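You operate a simulated robot arm through the tools that you are given. There is no shell and no other tool. Be economical: measure what you need, move in short steps, check, and stop when the job is done.

You run a simulated two-armed robot. Do the job below in one go: nothing can be reset, and whatever is moved stays where it is left.

## Task
Put the white filter from the top of the low cabinet on top of the carton there and the green filter on the top of the grey table. Fetch the blue gloves from the shelf under the service table and set it on the top of the steel cabinet. Lift the left dome open. Do these in any order. Set down upright: filter.

The check looks at the end state, three seconds after you hand in, the way a careful person would. Anything else that was tipped, shoved, dropped, spilled or broken makes it a failure.

## Robot
Two 7-joint arms with three-finger grippers on one trunk, on a base that drives. Base frame: it is fixed to the floor where the robot stands at the start and does not move with it; the origin is under the middle of the robot, x ahead of it, y to its left, z up; the surface under the hand at the start is at about z = 0.8. Lengths are in m, angles in degrees, forces in N, time in s.
The left shoulder is at the start at [0.03, 0.124, 1.108], the right one opposite. With the tool pointing down near the work surface each hand reaches from about 0.1 to 0.76 m from the robot's upright axis, wherever it stands, measured 20 degrees to its own side. Places, roughly: left dome [-2.1, 3, 0.3]; top of the grey table [-1, 0.2, 0.6]; top of the steel cabinet [0.8, 4.2, 1]. Payload 2.2 kg a hand.
Tool frame (each hand has its own): the origin (TCP) lies between the finger pads and is the grasp point; the fingertips stand 0.028 m ahead of it; z points along the fingers, y is the line along which they close. The gripper opens to 0.102 m. The gripper's body begins 0.071 m behind the TCP.
Orientation is told as [roll, pitch, yaw] about the base's x, y, z axes, in that order, counted from this pose: with the fingers straight down and closing along the base's y, the tool's x points along the base's -x, its y along +y and its z along -z.

## Interface
- The arms move only by the tool drive_tool. It takes "left_deltas", "right_deltas" or both (then of equal length, played together; a hand with none holds still); each is a list of rows, each an object (a shift or turn left out is 0, a gripper value left out holds the last) with "xyz": the shift along the tool's x, y, z in m, a list of three; "dr": the turn, a rotation vector about the tool's x, y, z in degrees, a list of three; "hand": the gripper command, from -1 (shut) to 1 (fully open), values between in proportion. In form: [{"xyz": [tx, ty, tz], "dr": [ax, ay, az], "hand": hand}, ...]. A call has 1 to 12 rows; each row is the pose to reach, as a shift and turn from the pose commanded when the call began, along the tool's axes at that moment. Each row takes 0.2 s and may step no farther than 0.05 m and 8.6 degrees from the row before; otherwise, or with a gripper value out of range, the whole call is refused. A pose out of reach is approached as far as the arm can. The call stops where the force on the tool passes 40 N (or 10 N more than at its start, if that is more) or the arm is blocked; 0.2 s more then pass. Each finger halts on what it meets, pressing with about 27 N; the grip force reading is that of the motor and also rises with nothing between the fingers. The clock runs only during rows and for 0.2 s after the last one: add rows that repeat a pose to give the fingers time. The reply holds the time, the measured pose of the TCP, the force on the tool along the base axes, the opening and the grip force, in the units named above and with some noise, with the torque about the TCP (base axes, N m) and any sound that the robot's microphone picked up, and new pictures: "views" is both (left out), scene, wrist or none (wrist: the cameras of the hands that moved).
- Cameras (640 x 400 px; columns grow to the right, rows downward): "scene" is now at [0.0234, 0.0068, 1.8112]; the picture's right is [0.20, -0.98, 0.00], its down [-0.91, -0.19, -0.36] and it looks along [0.35, 0.07, -0.93] (base axes); focal length 214 px, centre (320, 200). "left" rides on the left gripper at [0.072, 0.038, -0.086] in its tool frame; the picture's right is [-0.46, 0.89, 0.00], its down [-0.60, -0.32, -0.73] and it looks along [-0.65, -0.34, 0.68] (tool axes); focal length 256 px, centre (320, 200). "right" rides on the right gripper at [0.069, 0.044, -0.086] in its tool frame; the picture's right is [-0.53, 0.85, 0.00], its down [-0.58, -0.36, -0.73] and it looks along [-0.62, -0.39, 0.68] (tool axes); focal length 256 px, centre (320, 200). There is no depth. A picture from a camera that has moved, and an enlarged one, comes with that camera's place and axes in the base frame and with its lens. The place of the scene camera against the robot may be out by one fixed shift of up to 0.012 m in any direction.
- raise_lower(by): slides the trunk up (or, below 0, down) by that many m; the arms and the scene camera ride with it, the base frame stays. It gives what a move gives, with no picture.
- base_move(legs): drives the robot by 1 to 6 legs, each [ahead, left, turn to the left] in m, m and degrees, along the robot's own axes; the way and the turn of a leg run together, so that a leg with both is an arc; at most 1.5 m and 180 degrees a leg. The arms and the cameras ride along, it lands a little off, and it stops where it bumps. It gives what a move gives, and a new picture of the scene camera.
- pan_tilt(pan, tilt): turns the head with the scene camera to pan (to the left, within 143 degrees either way) and tilt (down, from -29 to 69), counted from straight ahead of the robot. It gives what a move gives, and a new picture of the scene camera.
- zoom(camera, box): a new picture of the part [left, top, right, bottom] of that camera's present view, enlarged. It takes no simulated time.
- sign_off(): hands the job in; it is judged then, once.

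Go step by step. Nothing tells you exact positions but the pictures and the camera data: compare them with the known pose of the tool, close in by small moves and look again before you grip or let go. The budget is 165 turns and 260 pictures, counting those below and the enlarged ones. Unless the task says otherwise, let go and move clear before handing in, and close with one line.

The tools are called after "Call:" as a command line: name --argument value ..., lists and objects as JSON in quotes. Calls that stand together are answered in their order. drive_tool: Moves the arms, as the interface text tells. Its arguments: {"type":"object","properties":{"left_deltas":{"type":"array"},"right_deltas":{"type":"array"},"views":{"type":"string","enum":["both","scene","wrist","none"]}},"required":[]} The other tools are called the same way: raise_lower (by) slides the trunk up or down; base_move (legs) drives the base; pan_tilt (pan, tilt) turns the head that bears the scene camera; zoom (camera, box) takes an enlarged picture of a part of a camera's view; sign_off () hands the job in.

At the start:

```text
time: 0.0
left_eef_pos: [0.4008, 0.5603, 1.2328]
left_orientation: [0.0, 0.0, 0.0]
left_contact_force: [0.6, 0.2, -0.8]
left_wrist_torque: [0.02, 0.01, 0.05]
left_gripper_width: 0.102
left_gripper_force: 0.1
right_eef_pos: [0.3401, 0.0303, 1.2413]
right_orientation: [-0.1, 0.0, 0.0]
right_contact_force: [0.3, 0.2, -0.2]
right_wrist_torque: [-0.02, 0.01, -0.01]
right_gripper_width: 0.1022
right_gripper_force: 0.0
trunk travel left (down, up): [-0.35, 0.19]
robot x, y, heading: [0.0017, -0.0023, -0.0]
head pan, tilt: [11.5, 68.8]
```

scene: 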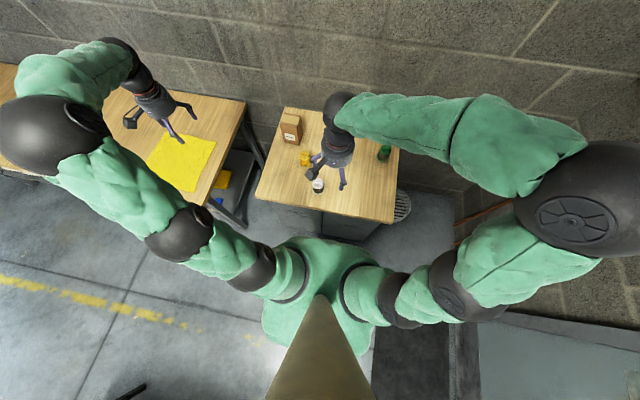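
right: 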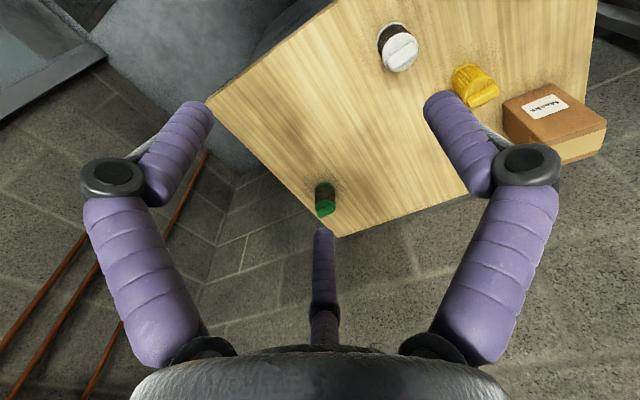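
left: 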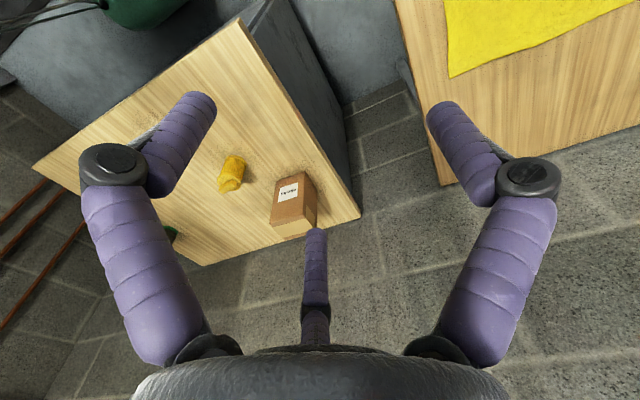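

I see the low cabinet ahead with a white, a yellow and a green filter and a carton. The service table with its shelf is to the left. I'll enlarge the views to see the filters and the carton before moving.

Call:
zoom --camera "scene" --box '[240, 90, 420, 230]'

Call:
zoom --camera "right" --box '[280, 0, 640, 225]'

Call:
zoom --camera "scene" --box '[120, 90, 280, 230]'

```text
2.86 times, centred on (330, 160) of scene
camera zoom: at [0.0234, 0.0068, 1.8112], right [0.2, -0.98, 0.0], down [-0.91, -0.19, -0.36], along [0.35, 0.07, -0.93], focal length 613 px, centre (291, 314)
```

zoom: 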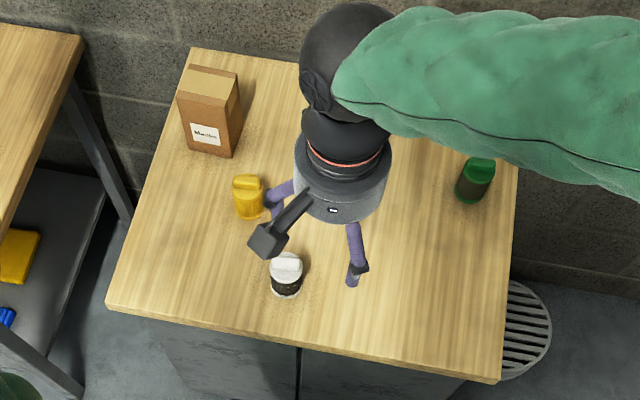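

```text
1.78 times, centred on (460, 112) of right
camera zoom: at [0.2715, 0.0742, 1.3262], right [0.53, 0.85, 0.0], down [0.58, -0.36, 0.73], along [0.62, -0.39, -0.68], focal length 455 px, centre (71, 356)
```

zoom: 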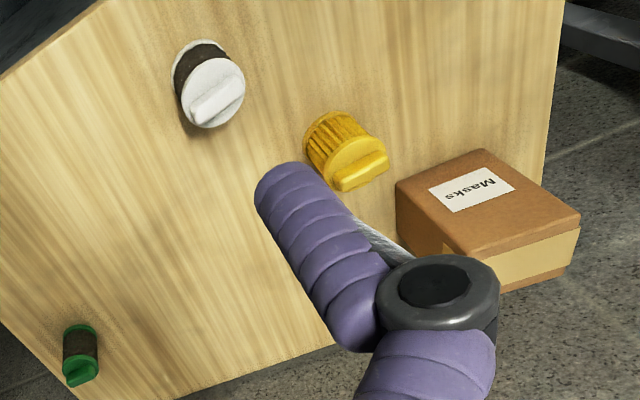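

```text
2.86 times, centred on (200, 160) of scene
camera zoom: at [0.0234, 0.0068, 1.8112], right [0.2, -0.98, 0.0], down [-0.91, -0.19, -0.36], along [0.35, 0.07, -0.93], focal length 613 px, centre (663, 314)
```

zoom: 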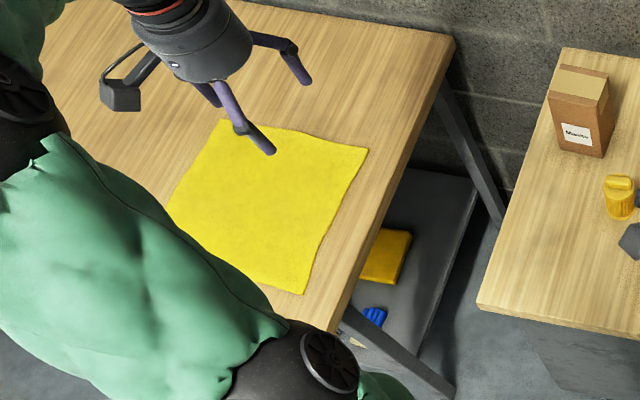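

White filter I take to be at about (0.46, 0.11), top about z 0.87. I'll bring the right hand over it, still high, and close the fingers once to see how they really move.

Call:
drive_tool --right_deltas '[{"xyz": [-0.02, 0.013, 0.03], "hand": -1}, {"xyz": [-0.04, 0.026, 0.06]}, {"xyz": [-0.06, 0.04, 0.09]}, {"xyz": [-0.08, 0.054, 0.12]}, {"xyz": [-0.1, 0.068, 0.15]}, {"xyz": [-0.117, 0.08, 0.18]}, {"xyz": [-0.117, 0.08, 0.2]}]'

```text
time: 1.6
left_eef_pos: [0.4007, 0.5588, 1.2351]
left_orientation: [0.0, 0.0, 0.0]
left_contact_force: [0.2, 0.6, 0.6]
left_wrist_torque: [0.03, 0.02, 0.0]
left_gripper_width: 0.1019
left_gripper_force: 0.1
right_eef_pos: [0.4568, 0.1118, 1.0407]
right_orientation: [0.0, 0.1, 0.0]
right_contact_force: [0.3, 0.7, -0.2]
right_wrist_torque: [0.01, 0.01, 0.0]
right_gripper_width: 0.002
right_gripper_force: 26.8
trunk travel left (down, up): [-0.35, 0.19]
robot x, y, heading: [-0.0007, -0.0005, -0.1]
head pan, tilt: [11.5, 68.8]
camera scene: at [0.0232, 0.0063, 1.8112], right [0.2, -0.98, 0.0], down [-0.91, -0.19, -0.36], along [0.35, 0.07, -0.93], focal length 214 px, centre (320, 200)
camera right: at [0.3881, 0.1532, 1.1256], right [0.53, 0.85, 0.0], down [0.58, -0.36, 0.73], along [0.62, -0.39, -0.68], focal length 256 px, centre (320, 200)
```

scene: 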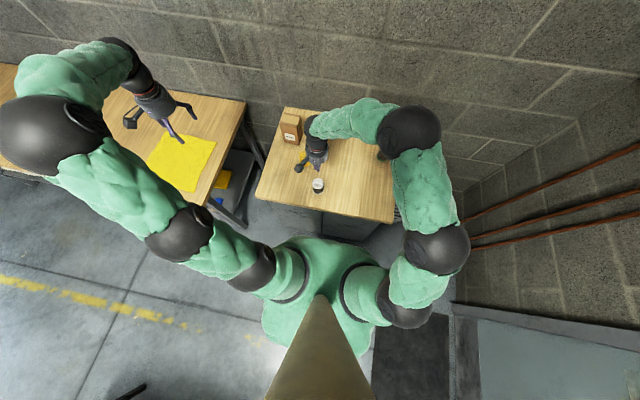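
right: 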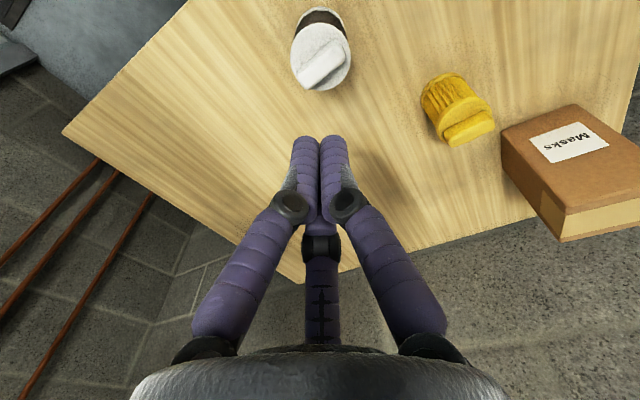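

The closing point matches the stated TCP, and triangulation puts the white filter's top at (0.458, 0.110, 0.868), about 0.053 m across. I'll open, and go down around it.

Call:
drive_tool --right_deltas '[{"xyz": [0, -0.001, 0], "hand": 1}, {"xyz": [-0.001, -0.002, 0]}, {"xyz": [-0.001, -0.002, 0.01]}, {"xyz": [-0.001, -0.002, 0.05]}, {"xyz": [-0.001, -0.002, 0.09]}, {"xyz": [-0.001, -0.002, 0.12]}]' --views "wrist"

```text
time: 3.0
left_eef_pos: [0.4009, 0.5603, 1.2356]
left_orientation: [0.0, 0.1, 0.0]
left_contact_force: [0.2, 0.3, -0.4]
left_wrist_torque: [0.02, 0.04, -0.04]
left_gripper_width: 0.1021
left_gripper_force: 0.0
right_eef_pos: [0.4589, 0.109, 0.9232]
right_orientation: [0.0, 0.0, 0.0]
right_contact_force: [-0.7, 0.6, 0.7]
right_wrist_torque: [0.03, 0.0, 0.0]
right_gripper_width: 0.1017
right_gripper_force: 0.0
trunk travel left (down, up): [-0.35, 0.19]
robot x, y, heading: [0.0036, -0.0004, 0.1]
head pan, tilt: [11.5, 68.8]
camera right: at [0.3895, 0.1513, 1.008], right [0.53, 0.85, 0.0], down [0.58, -0.37, 0.73], along [0.62, -0.39, -0.68], focal length 256 px, centre (320, 200)
```

right: 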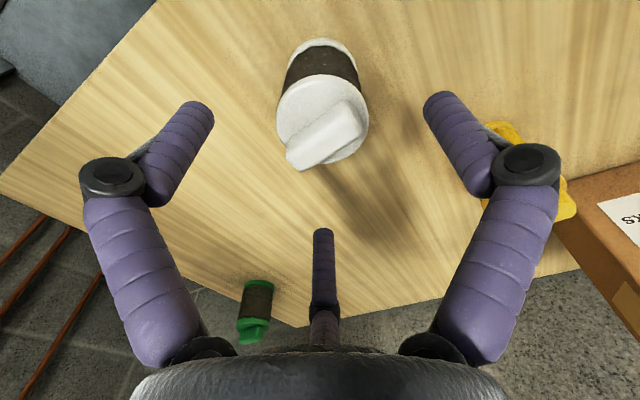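

The filter is centred between the fingers. I'll go down to z≈0.843 and close.

Call:
drive_tool --right_deltas '[{"xyz": [0, 0, 0.04]}, {"xyz": [0, 0, 0.08]}, {"xyz": [0, 0, 0.08], "hand": -1}, {"xyz": [0, 0, 0.08]}, {"xyz": [0, 0, 0.08]}, {"xyz": [0, 0, 0.08]}]' --views "wrist"

Call:
drive_tool --right_deltas '[{"xyz": [0, 0, -0.04]}, {"xyz": [0, 0, -0.08]}, {"xyz": [0, 0, -0.12]}, {"xyz": [0, 0, -0.16]}, {"xyz": [0, 0, -0.2]}, {"xyz": [0, 0, -0.22]}]' --views "both"

```text
time: 4.4
left_eef_pos: [0.4002, 0.559, 1.2342]
left_orientation: [0.0, 0.0, 0.0]
left_contact_force: [-0.4, -0.9, 0.0]
left_wrist_torque: [-0.01, -0.01, 0.02]
left_gripper_width: 0.1018
left_gripper_force: 0.0
right_eef_pos: [0.4569, 0.1109, 0.8424]
right_orientation: [0.1, 0.1, -0.1]
right_contact_force: [1.5, 1.2, 5.1]
right_wrist_torque: [0.02, -0.18, 0.02]
right_gripper_width: 0.0541
right_gripper_force: 26.7
trunk travel left (down, up): [-0.35, 0.19]
robot x, y, heading: [0.0026, 0.0014, -0.3]
head pan, tilt: [11.5, 68.8]
camera right: at [0.388, 0.1539, 0.9277], right [0.53, 0.85, 0.0], down [0.58, -0.37, 0.73], along [0.62, -0.39, -0.68], focal length 256 px, centre (320, 200)
```

right: 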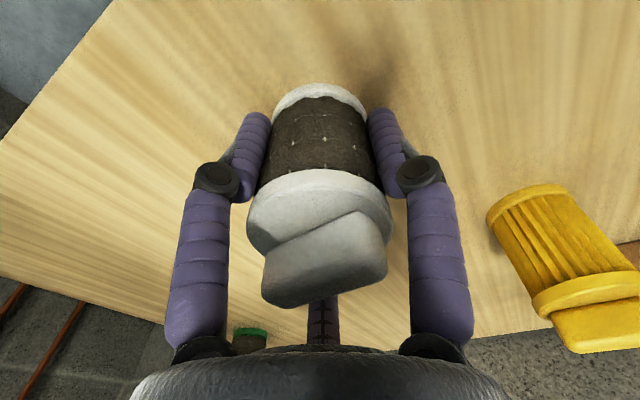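

```text
time: 5.8
left_eef_pos: [0.401, 0.5603, 1.2345]
left_orientation: [0.0, 0.0, 0.0]
left_contact_force: [0.1, -0.8, 0.3]
left_wrist_torque: [0.04, -0.01, -0.02]
left_gripper_width: 0.1018
left_gripper_force: 0.0
right_eef_pos: [0.4579, 0.1108, 1.0631]
right_orientation: [0.0, 0.1, 0.0]
right_contact_force: [-0.8, -0.7, -1.2]
right_wrist_torque: [0.02, 0.02, -0.01]
right_gripper_width: 0.0541
right_gripper_force: 27.0
trunk travel left (down, up): [-0.35, 0.19]
robot x, y, heading: [0.0013, -0.0023, 0.1]
head pan, tilt: [11.5, 68.8]
camera scene: at [0.0236, 0.0068, 1.8111], right [0.2, -0.98, 0.0], down [-0.91, -0.19, -0.36], along [0.35, 0.07, -0.93], focal length 214 px, centre (320, 200)
camera right: at [0.3887, 0.1531, 1.1467], right [0.53, 0.85, 0.0], down [0.58, -0.36, 0.73], along [0.62, -0.39, -0.68], focal length 256 px, centre (320, 200)
```

scene: 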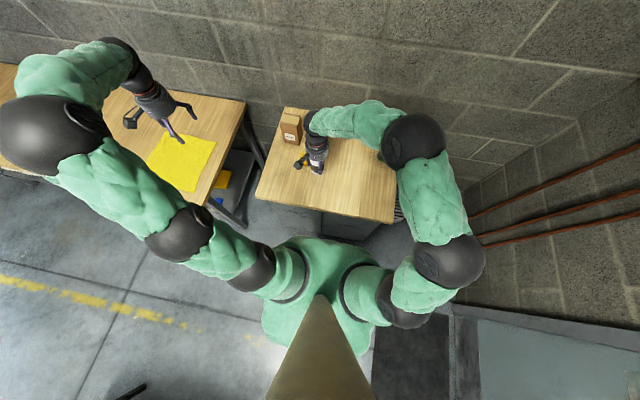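
right: 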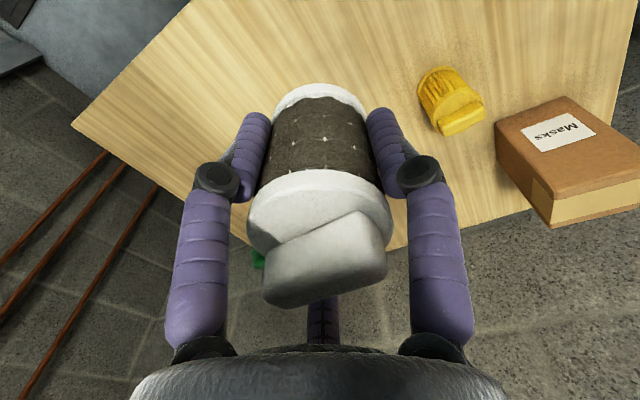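

White is held (0.054 m) and lifted. The carton is about 0.16 m high, with its top near (0.73, 0.30, 0.966). That is far for the right arm, so I'll sidestep left and look again.

Call:
base_move --legs '[[0.02, 0.24, 0]]'

Call:
zoom --camera "right" --box '[0, 0, 640, 400]'

Call:
zoom --camera "scene" --box '[280, 90, 460, 220]'

```text
time: 7.6
left_eef_pos: [0.4202, 0.8036, 1.2336]
left_orientation: [0.0, 0.1, 0.1]
left_contact_force: [-0.4, -0.1, 0.1]
left_wrist_torque: [-0.03, -0.02, 0.04]
left_gripper_width: 0.1019
left_gripper_force: 0.1
right_eef_pos: [0.4774, 0.3528, 1.0628]
right_orientation: [0.0, -0.1, 0.1]
right_contact_force: [0.5, -0.6, -0.3]
right_wrist_torque: [-0.03, 0.02, 0.06]
right_gripper_width: 0.054
right_gripper_force: 27.3
trunk travel left (down, up): [-0.35, 0.19]
robot x, y, heading: [0.0232, 0.2421, 0.2]
head pan, tilt: [11.5, 68.8]
camera scene: at [0.0434, 0.249, 1.8112], right [0.2, -0.98, 0.0], down [-0.91, -0.19, -0.36], along [0.35, 0.07, -0.93], focal length 214 px, centre (320, 200)
```

scene: 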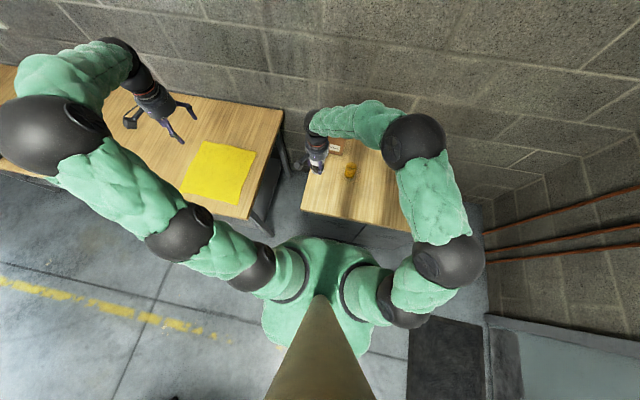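

```text
1.00 times, centred on (320, 200) of right (not enlarged: the box is as wide or as high as the picture)
camera zoom: at [0.4083, 0.3956, 1.1462], right [0.53, 0.85, 0.0], down [0.58, -0.36, 0.73], along [0.62, -0.39, -0.68], focal length 256 px, centre (320, 200)
```

zoom: 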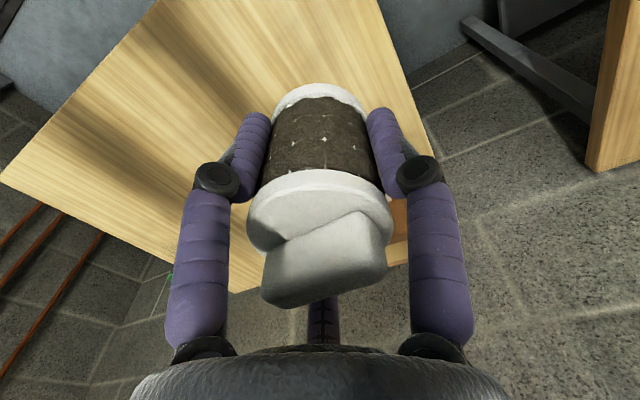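

```text
3.08 times, centred on (370, 155) of scene
camera zoom: at [0.0434, 0.249, 1.8112], right [0.2, -0.98, 0.0], down [-0.91, -0.19, -0.36], along [0.35, 0.07, -0.93], focal length 660 px, centre (166, 338)
```

zoom: 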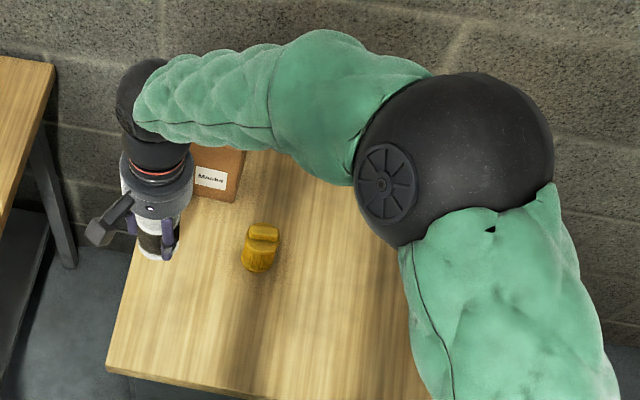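

The wrist view is blocked by the filter, so I'll look at the carton with the left wrist camera from its place over the service table.

Call:
zoom --camera "left" --box '[0, 0, 640, 400]'

```text
1.00 times, centred on (320, 200) of left (not enlarged: the box is as wide or as high as the picture)
camera zoom: at [0.3488, 0.8394, 1.322], right [0.46, 0.89, 0.0], down [0.6, -0.32, 0.73], along [0.65, -0.34, -0.68], focal length 256 px, centre (320, 200)
```

zoom: 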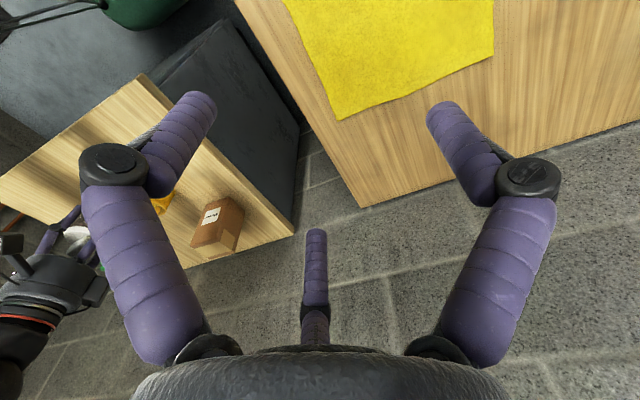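

I'll bring the left hand 0.2 m to the right for a clear view of the carton top.

Call:
drive_tool --left_deltas '[{"xyz": [0, -0.05, 0]}, {"xyz": [0, -0.1, 0]}, {"xyz": [0, -0.15, 0]}, {"xyz": [0, -0.2, 0]}, {"xyz": [0, -0.2, 0]}]' --views "none"

Call:
zoom --camera "left" --box '[140, 100, 420, 275]'

```text
time: 8.8
left_eef_pos: [0.4188, 0.6002, 1.2315]
left_orientation: [0.1, 0.1, 0.2]
left_contact_force: [0.2, 0.8, 0.9]
left_wrist_torque: [-0.01, 0.01, -0.01]
left_gripper_width: 0.1018
left_gripper_force: 0.1
right_eef_pos: [0.4769, 0.3522, 1.0617]
right_orientation: [0.0, 0.0, 0.0]
right_contact_force: [0.3, 0.1, -1.1]
right_wrist_torque: [-0.03, 0.0, -0.03]
right_gripper_width: 0.054
right_gripper_force: 26.8
trunk travel left (down, up): [-0.35, 0.19]
robot x, y, heading: [0.0229, 0.2408, 0.3]
head pan, tilt: [11.5, 68.8]
```

```text
2.29 times, centred on (280, 188) of left
camera zoom: at [0.3484, 0.6382, 1.3187], right [0.46, 0.89, 0.0], down [0.61, -0.31, 0.73], along [0.65, -0.34, -0.68], focal length 585 px, centre (411, 229)
```

zoom: 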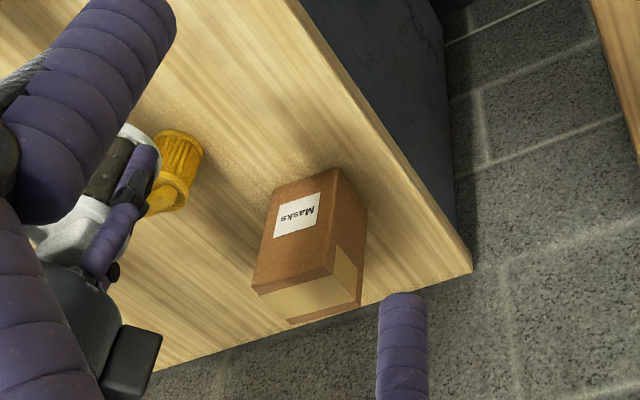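

The carton's top comes out centred at (0.738, 0.312), z≈0.957. I'll bring the white filter over it at the present height.

Call:
drive_tool --right_deltas '[{"xyz": [-0.04, -0.007, 0]}, {"xyz": [-0.08, -0.014, 0]}, {"xyz": [-0.12, -0.02, 0]}, {"xyz": [-0.16, -0.026, 0]}, {"xyz": [-0.2, -0.032, 0]}, {"xyz": [-0.235, -0.037, 0]}, {"xyz": [-0.261, -0.04, 0]}, {"xyz": [-0.261, -0.04, 0]}]' --views "none"

Call:
zoom --camera "left" --box '[140, 100, 420, 275]'

```text
time: 10.6
left_eef_pos: [0.4207, 0.601, 1.2308]
left_orientation: [0.1, 0.0, 0.1]
left_contact_force: [-0.3, -0.5, 0.6]
left_wrist_torque: [0.03, 0.02, 0.0]
left_gripper_width: 0.1021
left_gripper_force: 0.0
right_eef_pos: [0.7322, 0.3099, 1.0613]
right_orientation: [0.1, -0.1, 0.2]
right_contact_force: [1.0, 0.1, -0.7]
right_wrist_torque: [-0.01, 0.02, -0.03]
right_gripper_width: 0.0541
right_gripper_force: 26.9
right hand out of reach, approached as far as the arm can: row 7, 8
trunk travel left (down, up): [-0.35, 0.19]
robot x, y, heading: [0.0212, 0.2402, -0.1]
head pan, tilt: [11.5, 68.8]
```

```text
2.29 times, centred on (280, 188) of left
camera zoom: at [0.3491, 0.6378, 1.3189], right [0.46, 0.89, 0.0], down [0.61, -0.32, 0.73], along [0.65, -0.34, -0.68], focal length 585 px, centre (411, 229)
```

zoom: 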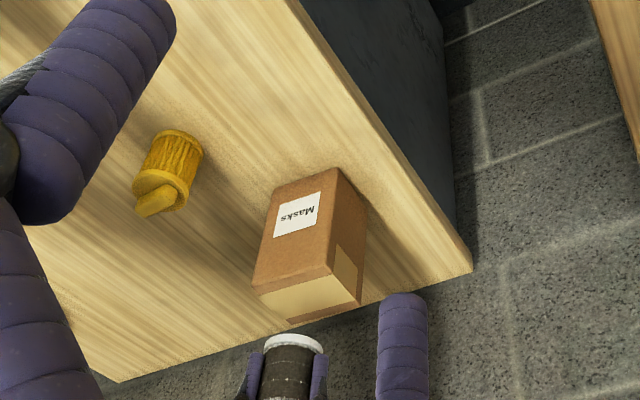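

I'm 6 mm short at the reach limit, but lower down the arm reaches farther. I'll go down 0.04 and check from the left camera.

Call:
drive_tool --right_deltas '[{"xyz": [0, 0, 0.02]}, {"xyz": [0, 0, 0.04]}, {"xyz": [0, 0, 0.04]}]' --views "none"

Call:
zoom --camera "left" --box '[180, 150, 420, 300]'

Call:
zoom --camera "scene" --box '[280, 90, 460, 220]'

```text
time: 11.4
left_eef_pos: [0.4206, 0.6004, 1.2323]
left_orientation: [0.0, 0.0, 0.1]
left_contact_force: [0.3, 0.3, 0.2]
left_wrist_torque: [0.03, -0.02, 0.03]
left_gripper_width: 0.1019
left_gripper_force: 0.0
right_eef_pos: [0.7313, 0.3105, 1.0216]
right_orientation: [0.0, -0.1, 0.1]
right_contact_force: [-0.3, -0.1, -1.8]
right_wrist_torque: [-0.01, -0.04, 0.02]
right_gripper_width: 0.0538
right_gripper_force: 26.4
trunk travel left (down, up): [-0.35, 0.19]
robot x, y, heading: [0.0187, 0.2367, 0.4]
head pan, tilt: [11.5, 68.8]
```

```text
2.67 times, centred on (300, 225) of left
camera zoom: at [0.3483, 0.6376, 1.3192], right [0.46, 0.89, 0.0], down [0.6, -0.32, 0.73], along [0.65, -0.34, -0.68], focal length 683 px, centre (373, 133)
```

zoom: 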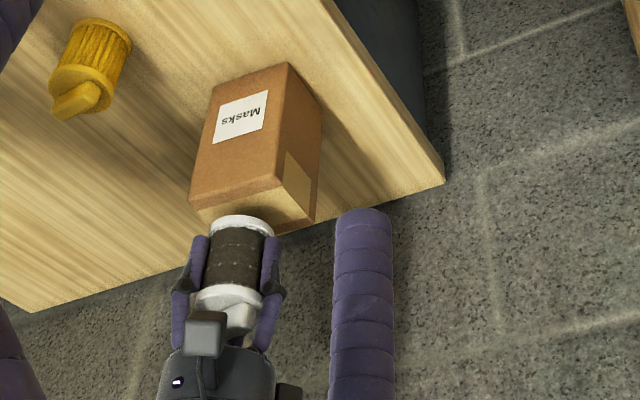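

```text
3.08 times, centred on (370, 155) of scene
camera zoom: at [0.043, 0.2476, 1.8112], right [0.2, -0.98, 0.0], down [-0.91, -0.19, -0.36], along [0.35, 0.07, -0.93], focal length 660 px, centre (166, 338)
```

zoom: 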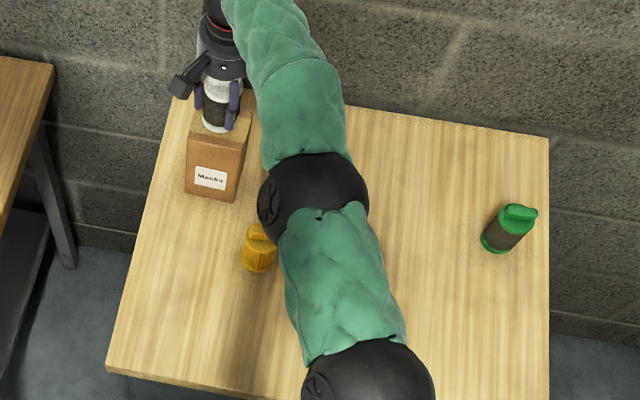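

Filter is just above the carton top. I'll shift 6 mm ahead and ease down.

Call:
drive_tool --right_deltas '[{"xyz": [-0.006, 0.001, 0.006]}, {"xyz": [-0.006, 0.001, 0.014]}, {"xyz": [-0.006, 0.001, 0.019]}, {"xyz": [-0.006, 0.001, 0.019]}]' --views "none"

Call:
zoom --camera "left" --box '[200, 160, 360, 260]'

```text
time: 12.4
left_eef_pos: [0.419, 0.6009, 1.2309]
left_orientation: [0.0, 0.0, 0.1]
left_contact_force: [-0.2, -0.2, 0.5]
left_wrist_torque: [0.01, -0.02, 0.0]
left_gripper_width: 0.102
left_gripper_force: 0.1
right_eef_pos: [0.7278, 0.3094, 1.003]
right_orientation: [-0.1, 0.1, 0.1]
right_contact_force: [-0.5, 0.3, -1.6]
right_wrist_torque: [0.02, 0.0, -0.01]
right_gripper_width: 0.0538
right_gripper_force: 27.5
right hand out of reach, approached as far as the arm can: row 1, 2, 3, 4
trunk travel left (down, up): [-0.35, 0.19]
robot x, y, heading: [0.0206, 0.2392, 0.0]
head pan, tilt: [11.5, 68.8]
```

```text
4.00 times, centred on (280, 210) of left
camera zoom: at [0.3488, 0.638, 1.3189], right [0.46, 0.89, 0.0], down [0.6, -0.32, 0.73], along [0.65, -0.34, -0.68], focal length 1024 px, centre (480, 160)
```

zoom: 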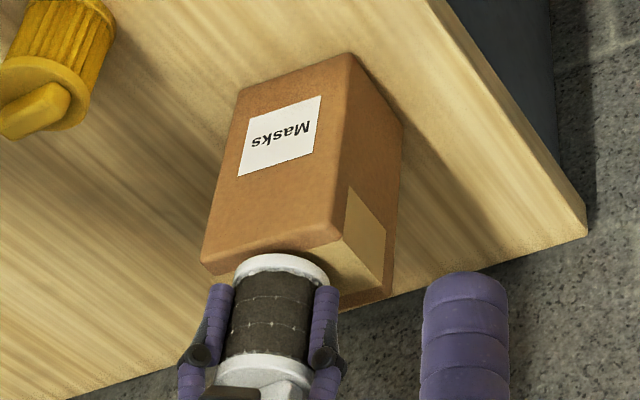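

The arm is at its limit 1 cm short of the carton's middle. I'll lift a bit and sidestep 0.07 m left, which gains reach.

Call:
drive_tool --right_deltas '[{"xyz": [0, 0, -0.025]}, {"xyz": [0, 0, -0.05]}]' --views "none"

Call:
base_move --legs '[[0.0, 0.08, 0]]'

```text
time: 13.0
left_eef_pos: [0.4188, 0.6012, 1.2316]
left_orientation: [0.1, 0.0, 0.1]
left_contact_force: [0.5, 0.2, -0.6]
left_wrist_torque: [-0.03, -0.01, 0.02]
left_gripper_width: 0.102
left_gripper_force: 0.0
right_eef_pos: [0.7267, 0.3102, 1.0526]
right_orientation: [0.0, 0.1, 0.1]
right_contact_force: [0.2, 0.3, -0.5]
right_wrist_torque: [-0.01, -0.04, 0.0]
right_gripper_width: 0.0537
right_gripper_force: 27.2
trunk travel left (down, up): [-0.35, 0.19]
robot x, y, heading: [0.0208, 0.2406, -0.2]
head pan, tilt: [11.5, 68.8]
```

```text
time: 14.1
left_eef_pos: [0.4204, 0.6833, 1.2317]
left_orientation: [-0.2, 0.1, 0.1]
left_contact_force: [0.0, 0.6, -0.1]
left_wrist_torque: [-0.02, 0.01, -0.02]
left_gripper_width: 0.102
left_gripper_force: 0.1
right_eef_pos: [0.7284, 0.3907, 1.052]
right_orientation: [-0.1, 0.0, 0.1]
right_contact_force: [-0.1, 0.4, -1.2]
right_wrist_torque: [-0.02, 0.01, 0.0]
right_gripper_width: 0.0537
right_gripper_force: 26.8
trunk travel left (down, up): [-0.35, 0.19]
robot x, y, heading: [0.0215, 0.3223, -0.2]
head pan, tilt: [11.5, 68.8]
camera scene: at [0.0434, 0.3309, 1.8111], right [0.2, -0.98, 0.0], down [-0.91, -0.19, -0.36], along [0.35, 0.07, -0.93], focal length 214 px, centre (320, 200)
```

scene: 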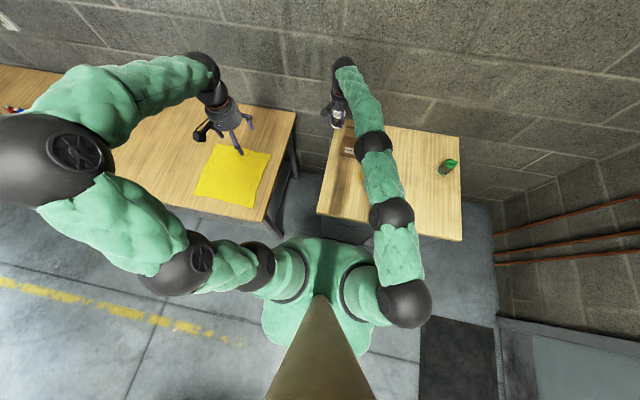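

Now I move the filter back over the carton's middle, with the left hand following for the view.

Call:
drive_tool --right_deltas '[{"xyz": [0, -0.04, 0]}, {"xyz": [-0.005, -0.079, 0]}, {"xyz": [-0.011, -0.079, 0]}, {"xyz": [-0.011, -0.079, 0.025]}, {"xyz": [-0.011, -0.079, 0.045]}, {"xyz": [-0.011, -0.079, 0.045]}]' --left_deltas '[{"xyz": [0, -0.04, 0]}, {"xyz": [0, -0.08, 0]}, {"xyz": [0, -0.08, 0]}, {"xyz": [0, -0.08, 0]}, {"xyz": [0, -0.08, 0]}, {"xyz": [0, -0.08, 0]}]' --views "none"

Call:
zoom --camera "left" --box '[200, 160, 360, 260]'

```text
time: 15.4
left_eef_pos: [0.4216, 0.6007, 1.2308]
left_orientation: [0.0, 0.1, 0.1]
left_contact_force: [0.3, 0.3, -0.1]
left_wrist_torque: [0.0, -0.01, -0.01]
left_gripper_width: 0.1018
left_gripper_force: 0.0
right_eef_pos: [0.7381, 0.3128, 1.0086]
right_orientation: [0.0, 0.0, 0.1]
right_contact_force: [-0.7, 0.5, -0.8]
right_wrist_torque: [0.01, 0.02, -0.01]
right_gripper_width: 0.0536
right_gripper_force: 27.2
trunk travel left (down, up): [-0.35, 0.19]
robot x, y, heading: [0.0179, 0.3224, -0.1]
head pan, tilt: [11.5, 68.8]
```

```text
4.00 times, centred on (280, 210) of left
camera zoom: at [0.3503, 0.6379, 1.3188], right [0.46, 0.89, 0.0], down [0.6, -0.32, 0.73], along [0.65, -0.34, -0.68], focal length 1024 px, centre (480, 160)
```

zoom: 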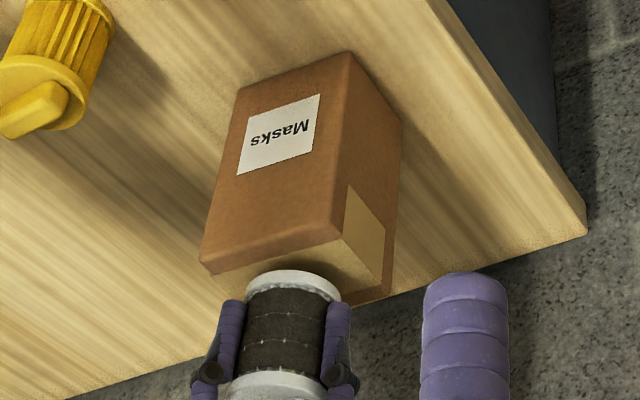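

Well centred. I'll lower in small steps until contact.

Call:
drive_tool --right_deltas '[{"xyz": [0, 0, 0.004]}, {"xyz": [0, 0, 0.008]}, {"xyz": [0, 0, 0.01]}, {"xyz": [0, 0, 0.01]}]' --views "none"

Call:
zoom --camera "left" --box '[200, 160, 360, 260]'

```text
time: 16.4
left_eef_pos: [0.4224, 0.6016, 1.2305]
left_orientation: [0.0, 0.0, 0.0]
left_contact_force: [1.1, 0.3, 0.4]
left_wrist_torque: [-0.02, 0.01, -0.01]
left_gripper_width: 0.102
left_gripper_force: 0.1
right_eef_pos: [0.7378, 0.3115, 1.0]
right_orientation: [0.0, 0.0, 0.1]
right_contact_force: [0.6, -0.3, -1.3]
right_wrist_torque: [0.03, 0.02, 0.01]
right_gripper_width: 0.0542
right_gripper_force: 27.0
trunk travel left (down, up): [-0.35, 0.19]
robot x, y, heading: [0.019, 0.3226, 0.1]
head pan, tilt: [11.5, 68.8]
```

```text
4.00 times, centred on (280, 210) of left
camera zoom: at [0.3505, 0.6382, 1.3187], right [0.46, 0.89, 0.0], down [0.6, -0.32, 0.73], along [0.65, -0.34, -0.68], focal length 1024 px, centre (480, 160)
```

zoom: 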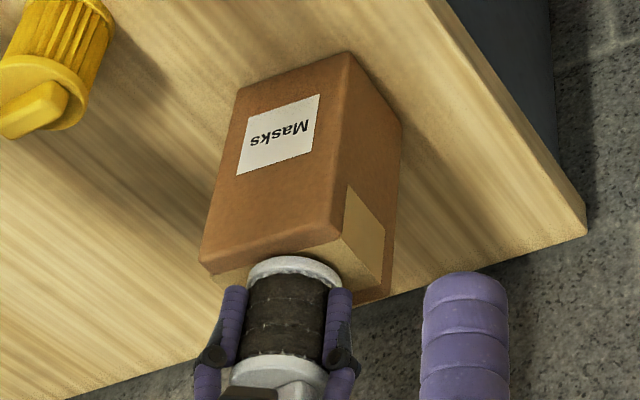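

Call:
drive_tool --right_deltas '[{"xyz": [0, 0, 0.002]}, {"xyz": [0, 0, 0.004]}, {"xyz": [0, 0, 0.004]}]' --views "none"

Call:
drive_tool --right_deltas '[{"xyz": [0, 0, 0.002]}, {"xyz": [0, 0, 0.002]}]' --views "none"

Call:
zoom --camera "left" --box '[200, 160, 360, 260]'

```text
time: 17.2
left_eef_pos: [0.4211, 0.6025, 1.231]
left_orientation: [0.0, 0.0, 0.2]
left_contact_force: [0.8, 1.1, 0.7]
left_wrist_torque: [-0.01, 0.01, -0.04]
left_gripper_width: 0.102
left_gripper_force: 0.1
right_eef_pos: [0.7402, 0.3099, 0.9936]
right_orientation: [0.0, -0.1, 0.1]
right_contact_force: [0.4, 0.4, -0.8]
right_wrist_torque: [0.01, 0.01, 0.03]
right_gripper_width: 0.0539
right_gripper_force: 27.3
trunk travel left (down, up): [-0.35, 0.19]
robot x, y, heading: [0.0241, 0.3198, 0.2]
head pan, tilt: [11.5, 68.8]
```

```text
time: 17.9
left_eef_pos: [0.422, 0.601, 1.2316]
left_orientation: [0.0, 0.0, 0.1]
left_contact_force: [-0.1, -0.1, -0.5]
left_wrist_torque: [-0.03, 0.02, -0.03]
left_gripper_width: 0.1023
left_gripper_force: 0.0
right_eef_pos: [0.7382, 0.3099, 0.9934]
right_orientation: [0.0, -0.1, 0.0]
right_contact_force: [1.0, 0.3, 6.2]
right_wrist_torque: [0.0, -0.06, -0.03]
right_gripper_width: 0.054
right_gripper_force: 26.5
trunk travel left (down, up): [-0.35, 0.19]
robot x, y, heading: [0.0216, 0.3171, -0.1]
head pan, tilt: [11.5, 68.8]
```

```text
4.00 times, centred on (280, 210) of left
camera zoom: at [0.3501, 0.6381, 1.3189], right [0.46, 0.89, 0.0], down [0.6, -0.32, 0.73], along [0.65, -0.34, -0.68], focal length 1024 px, centre (480, 160)
```

zoom: 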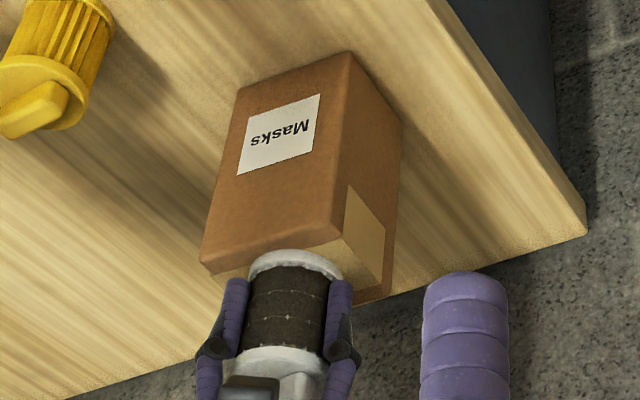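

Contact (6 N up). I'll open slowly and rise straight up.

Call:
drive_tool --right_deltas '[{"xyz": [0, 0, 0], "hand": 0.2}, {"xyz": [0, 0, 0], "hand": 0.5}, {"xyz": [0, 0, 0], "hand": 1}, {"xyz": [0, 0, 0]}, {"xyz": [0, 0, -0.03]}, {"xyz": [0, 0, -0.06]}, {"xyz": [0, 0, -0.1]}, {"xyz": [0, 0, -0.14]}, {"xyz": [0.05, 0, -0.14]}, {"xyz": [0.1, 0, -0.14]}]' --views "wrist"

Call:
zoom --camera "left" --box '[180, 150, 420, 300]'

```text
time: 20.1
left_eef_pos: [0.4203, 0.6001, 1.2311]
left_orientation: [0.0, 0.0, 0.2]
left_contact_force: [0.2, 0.3, 0.5]
left_wrist_torque: [0.02, -0.01, 0.0]
left_gripper_width: 0.102
left_gripper_force: 0.1
right_eef_pos: [0.64, 0.315, 1.1337]
right_orientation: [0.0, -0.2, 0.1]
right_contact_force: [-1.1, -0.1, 0.4]
right_wrist_torque: [-0.02, -0.04, -0.04]
right_gripper_width: 0.102
right_gripper_force: 0.0
trunk travel left (down, up): [-0.35, 0.19]
robot x, y, heading: [0.0173, 0.3219, 0.0]
head pan, tilt: [11.5, 68.8]
camera right: at [0.5709, 0.3572, 1.2173], right [0.53, 0.85, 0.0], down [0.58, -0.36, 0.73], along [0.62, -0.39, -0.68], focal length 256 px, centre (320, 200)
```

right: 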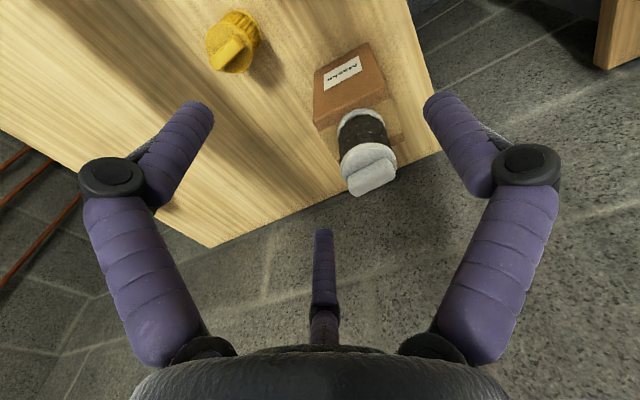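

```text
2.67 times, centred on (300, 225) of left
camera zoom: at [0.3492, 0.6385, 1.319], right [0.46, 0.89, 0.0], down [0.6, -0.32, 0.73], along [0.65, -0.34, -0.68], focal length 683 px, centre (373, 133)
```

zoom: 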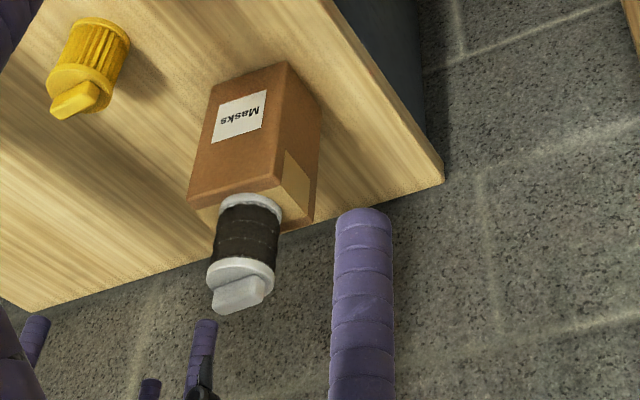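

White filter stands upright on the carton. Next, the green: I sidestep right to bring it in reach.

Call:
base_move --legs '[[0, -0.42, 0]]'

Call:
zoom --camera "right" --box '[0, 0, 640, 400]'

```text
time: 22.6
left_eef_pos: [0.4228, 0.1859, 1.231]
left_orientation: [-0.1, 0.0, -0.4]
left_contact_force: [-1.2, 0.0, 0.2]
left_wrist_torque: [-0.01, 0.02, 0.01]
left_gripper_width: 0.1019
left_gripper_force: 0.0
right_eef_pos: [0.6403, -0.1024, 1.1316]
right_orientation: [0.1, 0.0, -0.3]
right_contact_force: [-0.6, 0.0, 0.8]
right_wrist_torque: [0.03, 0.01, -0.03]
right_gripper_width: 0.1021
right_gripper_force: 0.0
trunk travel left (down, up): [-0.35, 0.19]
robot x, y, heading: [0.0196, -0.0909, -0.2]
head pan, tilt: [11.5, 68.8]
camera scene: at [0.0423, -0.0843, 1.8112], right [0.19, -0.98, 0.0], down [-0.91, -0.18, -0.36], along [0.36, 0.07, -0.93], focal length 214 px, centre (320, 200)
```

scene: 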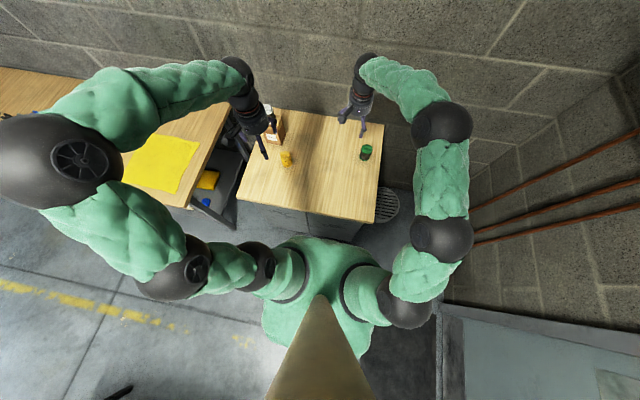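

```text
1.00 times, centred on (320, 200) of right (not enlarged: the box is as wide or as high as the picture)
camera zoom: at [0.5715, -0.0597, 1.2164], right [0.54, 0.84, 0.0], down [0.57, -0.37, 0.73], along [0.62, -0.39, -0.68], focal length 256 px, centre (320, 200)
```

zoom: 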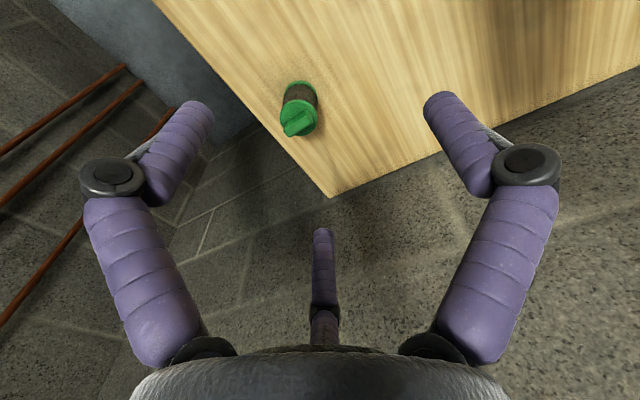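

Green filter at about (0.723, -0.190). I move over it and part way down.

Call:
drive_tool --right_deltas '[{"xyz": [-0.025, -0.03, 0.02]}, {"xyz": [-0.05, -0.06, 0.04]}, {"xyz": [-0.082, -0.088, 0.06]}, {"xyz": [-0.082, -0.088, 0.1]}, {"xyz": [-0.082, -0.088, 0.14]}, {"xyz": [-0.082, -0.088, 0.18]}, {"xyz": [-0.082, -0.088, 0.2]}]' --views "wrist"

```text
time: 24.2
left_eef_pos: [0.4225, 0.1864, 1.2313]
left_orientation: [0.0, 0.1, -0.4]
left_contact_force: [-0.1, 0.3, 0.1]
left_wrist_torque: [0.0, -0.03, 0.01]
left_gripper_width: 0.1021
left_gripper_force: 0.1
right_eef_pos: [0.7232, -0.1913, 0.9309]
right_orientation: [0.0, -0.1, -0.3]
right_contact_force: [-0.4, 0.5, -0.6]
right_wrist_torque: [0.01, 0.0, 0.0]
right_gripper_width: 0.1018
right_gripper_force: 0.1
trunk travel left (down, up): [-0.35, 0.19]
robot x, y, heading: [0.0207, -0.0877, -0.4]
head pan, tilt: [11.5, 68.8]
camera right: at [0.6545, -0.1473, 1.0157], right [0.54, 0.84, 0.0], down [0.57, -0.37, 0.73], along [0.62, -0.39, -0.68], focal length 256 px, centre (320, 200)
```

right: 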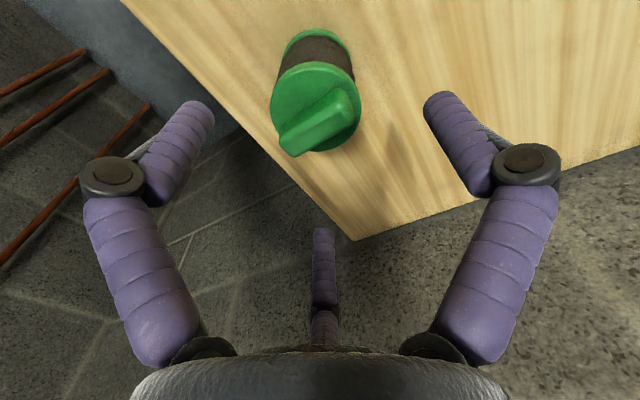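

Centred. Down, grip and lift.

Call:
drive_tool --right_deltas '[{"xyz": [0.002, 0, 0.045]}, {"xyz": [0.002, 0, 0.089]}, {"xyz": [0.002, 0, 0.089], "hand": -1}, {"xyz": [0.002, 0, 0.089]}, {"xyz": [0.002, 0, 0.089]}, {"xyz": [0.002, 0, 0.089]}]' --views "wrist"

Call:
drive_tool --right_deltas '[{"xyz": [0, 0, -0.04]}, {"xyz": [0, 0, -0.08]}, {"xyz": [0.03, 0, -0.12]}, {"xyz": [0.06, 0, -0.16]}, {"xyz": [0.1, 0, -0.19]}, {"xyz": [0.14, 0, -0.22]}, {"xyz": [0.19, 0, -0.22]}, {"xyz": [0.24, 0, -0.22]}, {"xyz": [0.29, 0, -0.22]}]' --views "both"

```text
time: 25.6
left_eef_pos: [0.4224, 0.1865, 1.2309]
left_orientation: [-0.1, 0.0, -0.4]
left_contact_force: [-0.4, 0.7, 0.2]
left_wrist_torque: [0.0, 0.0, -0.01]
left_gripper_width: 0.102
left_gripper_force: 0.0
right_eef_pos: [0.7206, -0.1915, 0.8444]
right_orientation: [0.0, -0.2, -0.4]
right_contact_force: [2.2, -0.9, 7.3]
right_wrist_torque: [-0.07, -0.03, 0.0]
right_gripper_width: 0.0541
right_gripper_force: 26.6
trunk travel left (down, up): [-0.35, 0.19]
robot x, y, heading: [0.0183, -0.0915, -0.4]
head pan, tilt: [11.5, 68.8]
camera right: at [0.6516, -0.1478, 0.929], right [0.54, 0.84, 0.0], down [0.57, -0.37, 0.73], along [0.62, -0.39, -0.68], focal length 256 px, centre (320, 200)
```

right: 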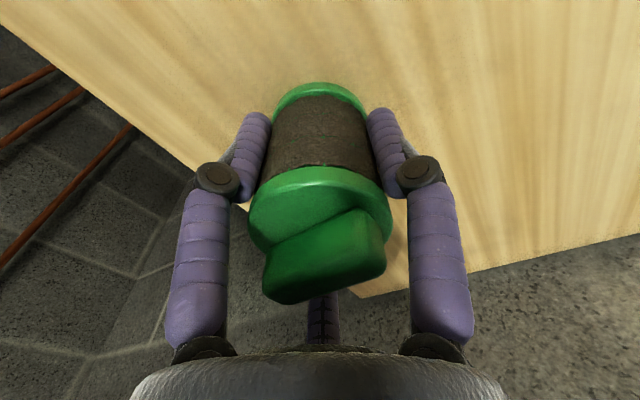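

```text
time: 27.6
left_eef_pos: [0.4219, 0.1865, 1.2315]
left_orientation: [0.0, -0.1, -0.3]
left_contact_force: [-0.1, -0.6, -0.5]
left_wrist_torque: [0.04, -0.04, -0.01]
left_gripper_width: 0.1022
left_gripper_force: 0.0
right_eef_pos: [0.4269, -0.188, 1.0654]
right_orientation: [0.0, -0.1, -0.3]
right_contact_force: [-0.6, 0.4, -1.0]
right_wrist_torque: [-0.02, -0.04, 0.03]
right_gripper_width: 0.0542
right_gripper_force: 27.4
trunk travel left (down, up): [-0.35, 0.19]
robot x, y, heading: [0.0187, -0.0925, -0.3]
head pan, tilt: [11.5, 68.8]
camera scene: at [0.0402, -0.0836, 1.8112], right [0.19, -0.98, 0.0], down [-0.91, -0.18, -0.36], along [0.36, 0.07, -0.93], focal length 214 px, centre (320, 200)
camera right: at [0.359, -0.1446, 1.1483], right [0.54, 0.84, 0.0], down [0.57, -0.37, 0.73], along [0.62, -0.39, -0.68], focal length 256 px, centre (320, 200)
```

scene: 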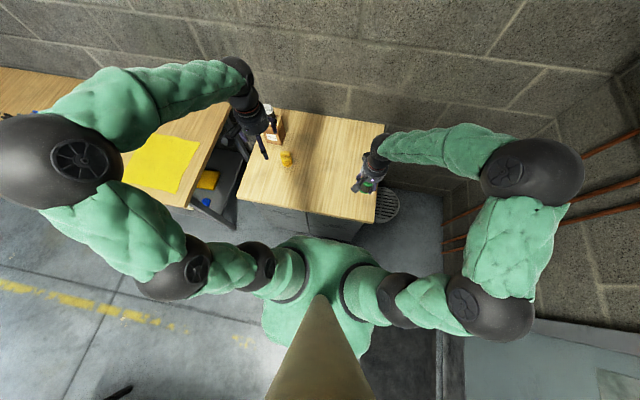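
right: 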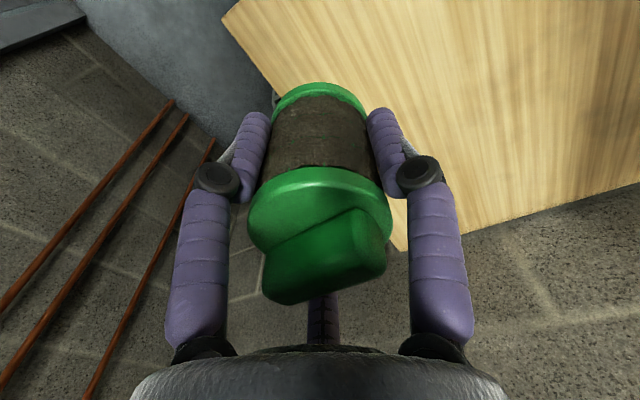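

Green filter held. The grey table is behind me, so I'll look around with the head before driving.

Call:
pan_tilt --pan 140 --tilt 30

Call:
pan_tilt --pan -140 --tilt 35

Call:
pan_tilt --pan 70 --tilt 25

```text
time: 29.7
left_eef_pos: [0.4228, 0.1858, 1.2299]
left_orientation: [0.0, 0.0, -0.4]
left_contact_force: [0.5, -0.1, 0.0]
left_wrist_torque: [-0.02, 0.0, -0.01]
left_gripper_width: 0.1018
left_gripper_force: 0.0
right_eef_pos: [0.4292, -0.1872, 1.0635]
right_orientation: [-0.1, 0.0, -0.3]
right_contact_force: [-0.1, 0.5, -1.1]
right_wrist_torque: [0.01, 0.02, 0.02]
right_gripper_width: 0.054
right_gripper_force: 27.1
trunk travel left (down, up): [-0.35, 0.19]
robot x, y, heading: [0.0198, -0.0903, -0.5]
head pan, tilt: [140.0, 30.0]
camera scene: at [-0.0814, -0.0357, 1.8626], right [0.65, 0.76, 0.0], down [0.38, -0.32, -0.87], along [-0.66, 0.56, -0.5], focal length 214 px, centre (320, 200)
```

scene: 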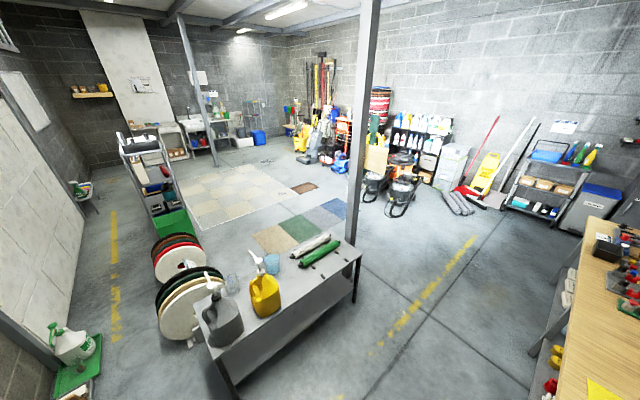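

```text
time: 33.5
left_eef_pos: [0.4232, 0.1869, 1.2297]
left_orientation: [0.0, 0.0, -0.4]
left_contact_force: [0.3, 0.0, -0.5]
left_wrist_torque: [-0.01, 0.02, -0.02]
left_gripper_width: 0.1021
left_gripper_force: 0.0
right_eef_pos: [0.4304, -0.188, 1.0631]
right_orientation: [0.0, 0.0, -0.3]
right_contact_force: [-0.5, -0.3, -1.3]
right_wrist_torque: [0.01, -0.02, 0.0]
right_gripper_width: 0.0539
right_gripper_force: 26.7
trunk travel left (down, up): [-0.35, 0.19]
robot x, y, heading: [0.0198, -0.0938, -0.6]
head pan, tilt: [-140.0, 35.0]
camera scene: at [-0.0803, -0.1506, 1.8549], right [-0.64, 0.77, 0.0], down [0.44, 0.37, -0.82], along [-0.63, -0.52, -0.57], focal length 214 px, centre (320, 200)
```

scene: 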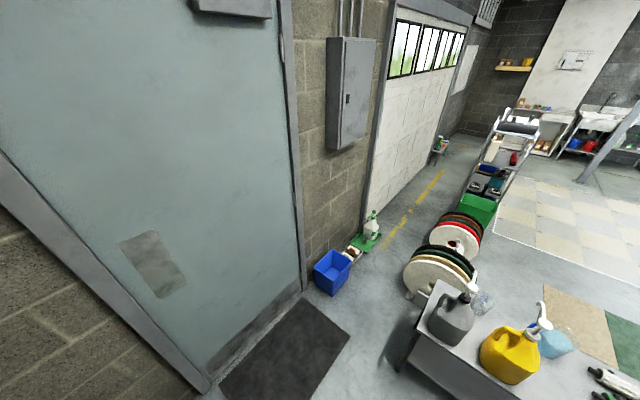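

```text
time: 36.6
left_eef_pos: [0.4239, 0.1867, 1.2309]
left_orientation: [0.0, 0.0, -0.4]
left_contact_force: [0.6, -0.5, -0.3]
left_wrist_torque: [0.0, 0.03, 0.0]
left_gripper_width: 0.1022
left_gripper_force: 0.0
right_eef_pos: [0.4295, -0.1876, 1.0634]
right_orientation: [0.0, 0.0, -0.3]
right_contact_force: [-0.3, 0.5, -0.5]
right_wrist_torque: [-0.02, 0.03, -0.03]
right_gripper_width: 0.0537
right_gripper_force: 27.4
trunk travel left (down, up): [-0.35, 0.19]
robot x, y, heading: [0.0216, -0.0895, -0.3]
head pan, tilt: [70.0, 25.0]
camera scene: at [0.0195, -0.008, 1.8706], right [0.94, -0.35, 0.0], down [-0.15, -0.4, -0.91], along [0.32, 0.85, -0.42], focal length 214 px, centre (320, 200)
```

scene: 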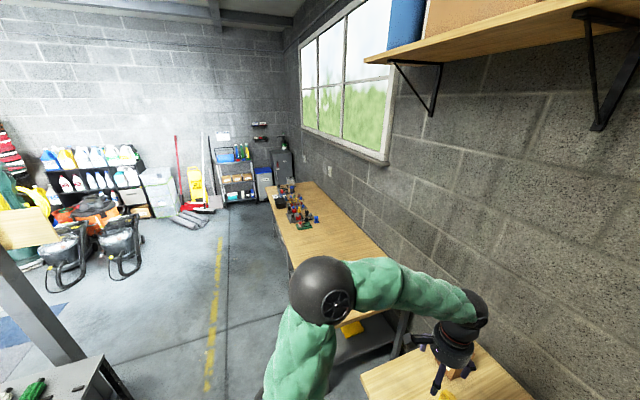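

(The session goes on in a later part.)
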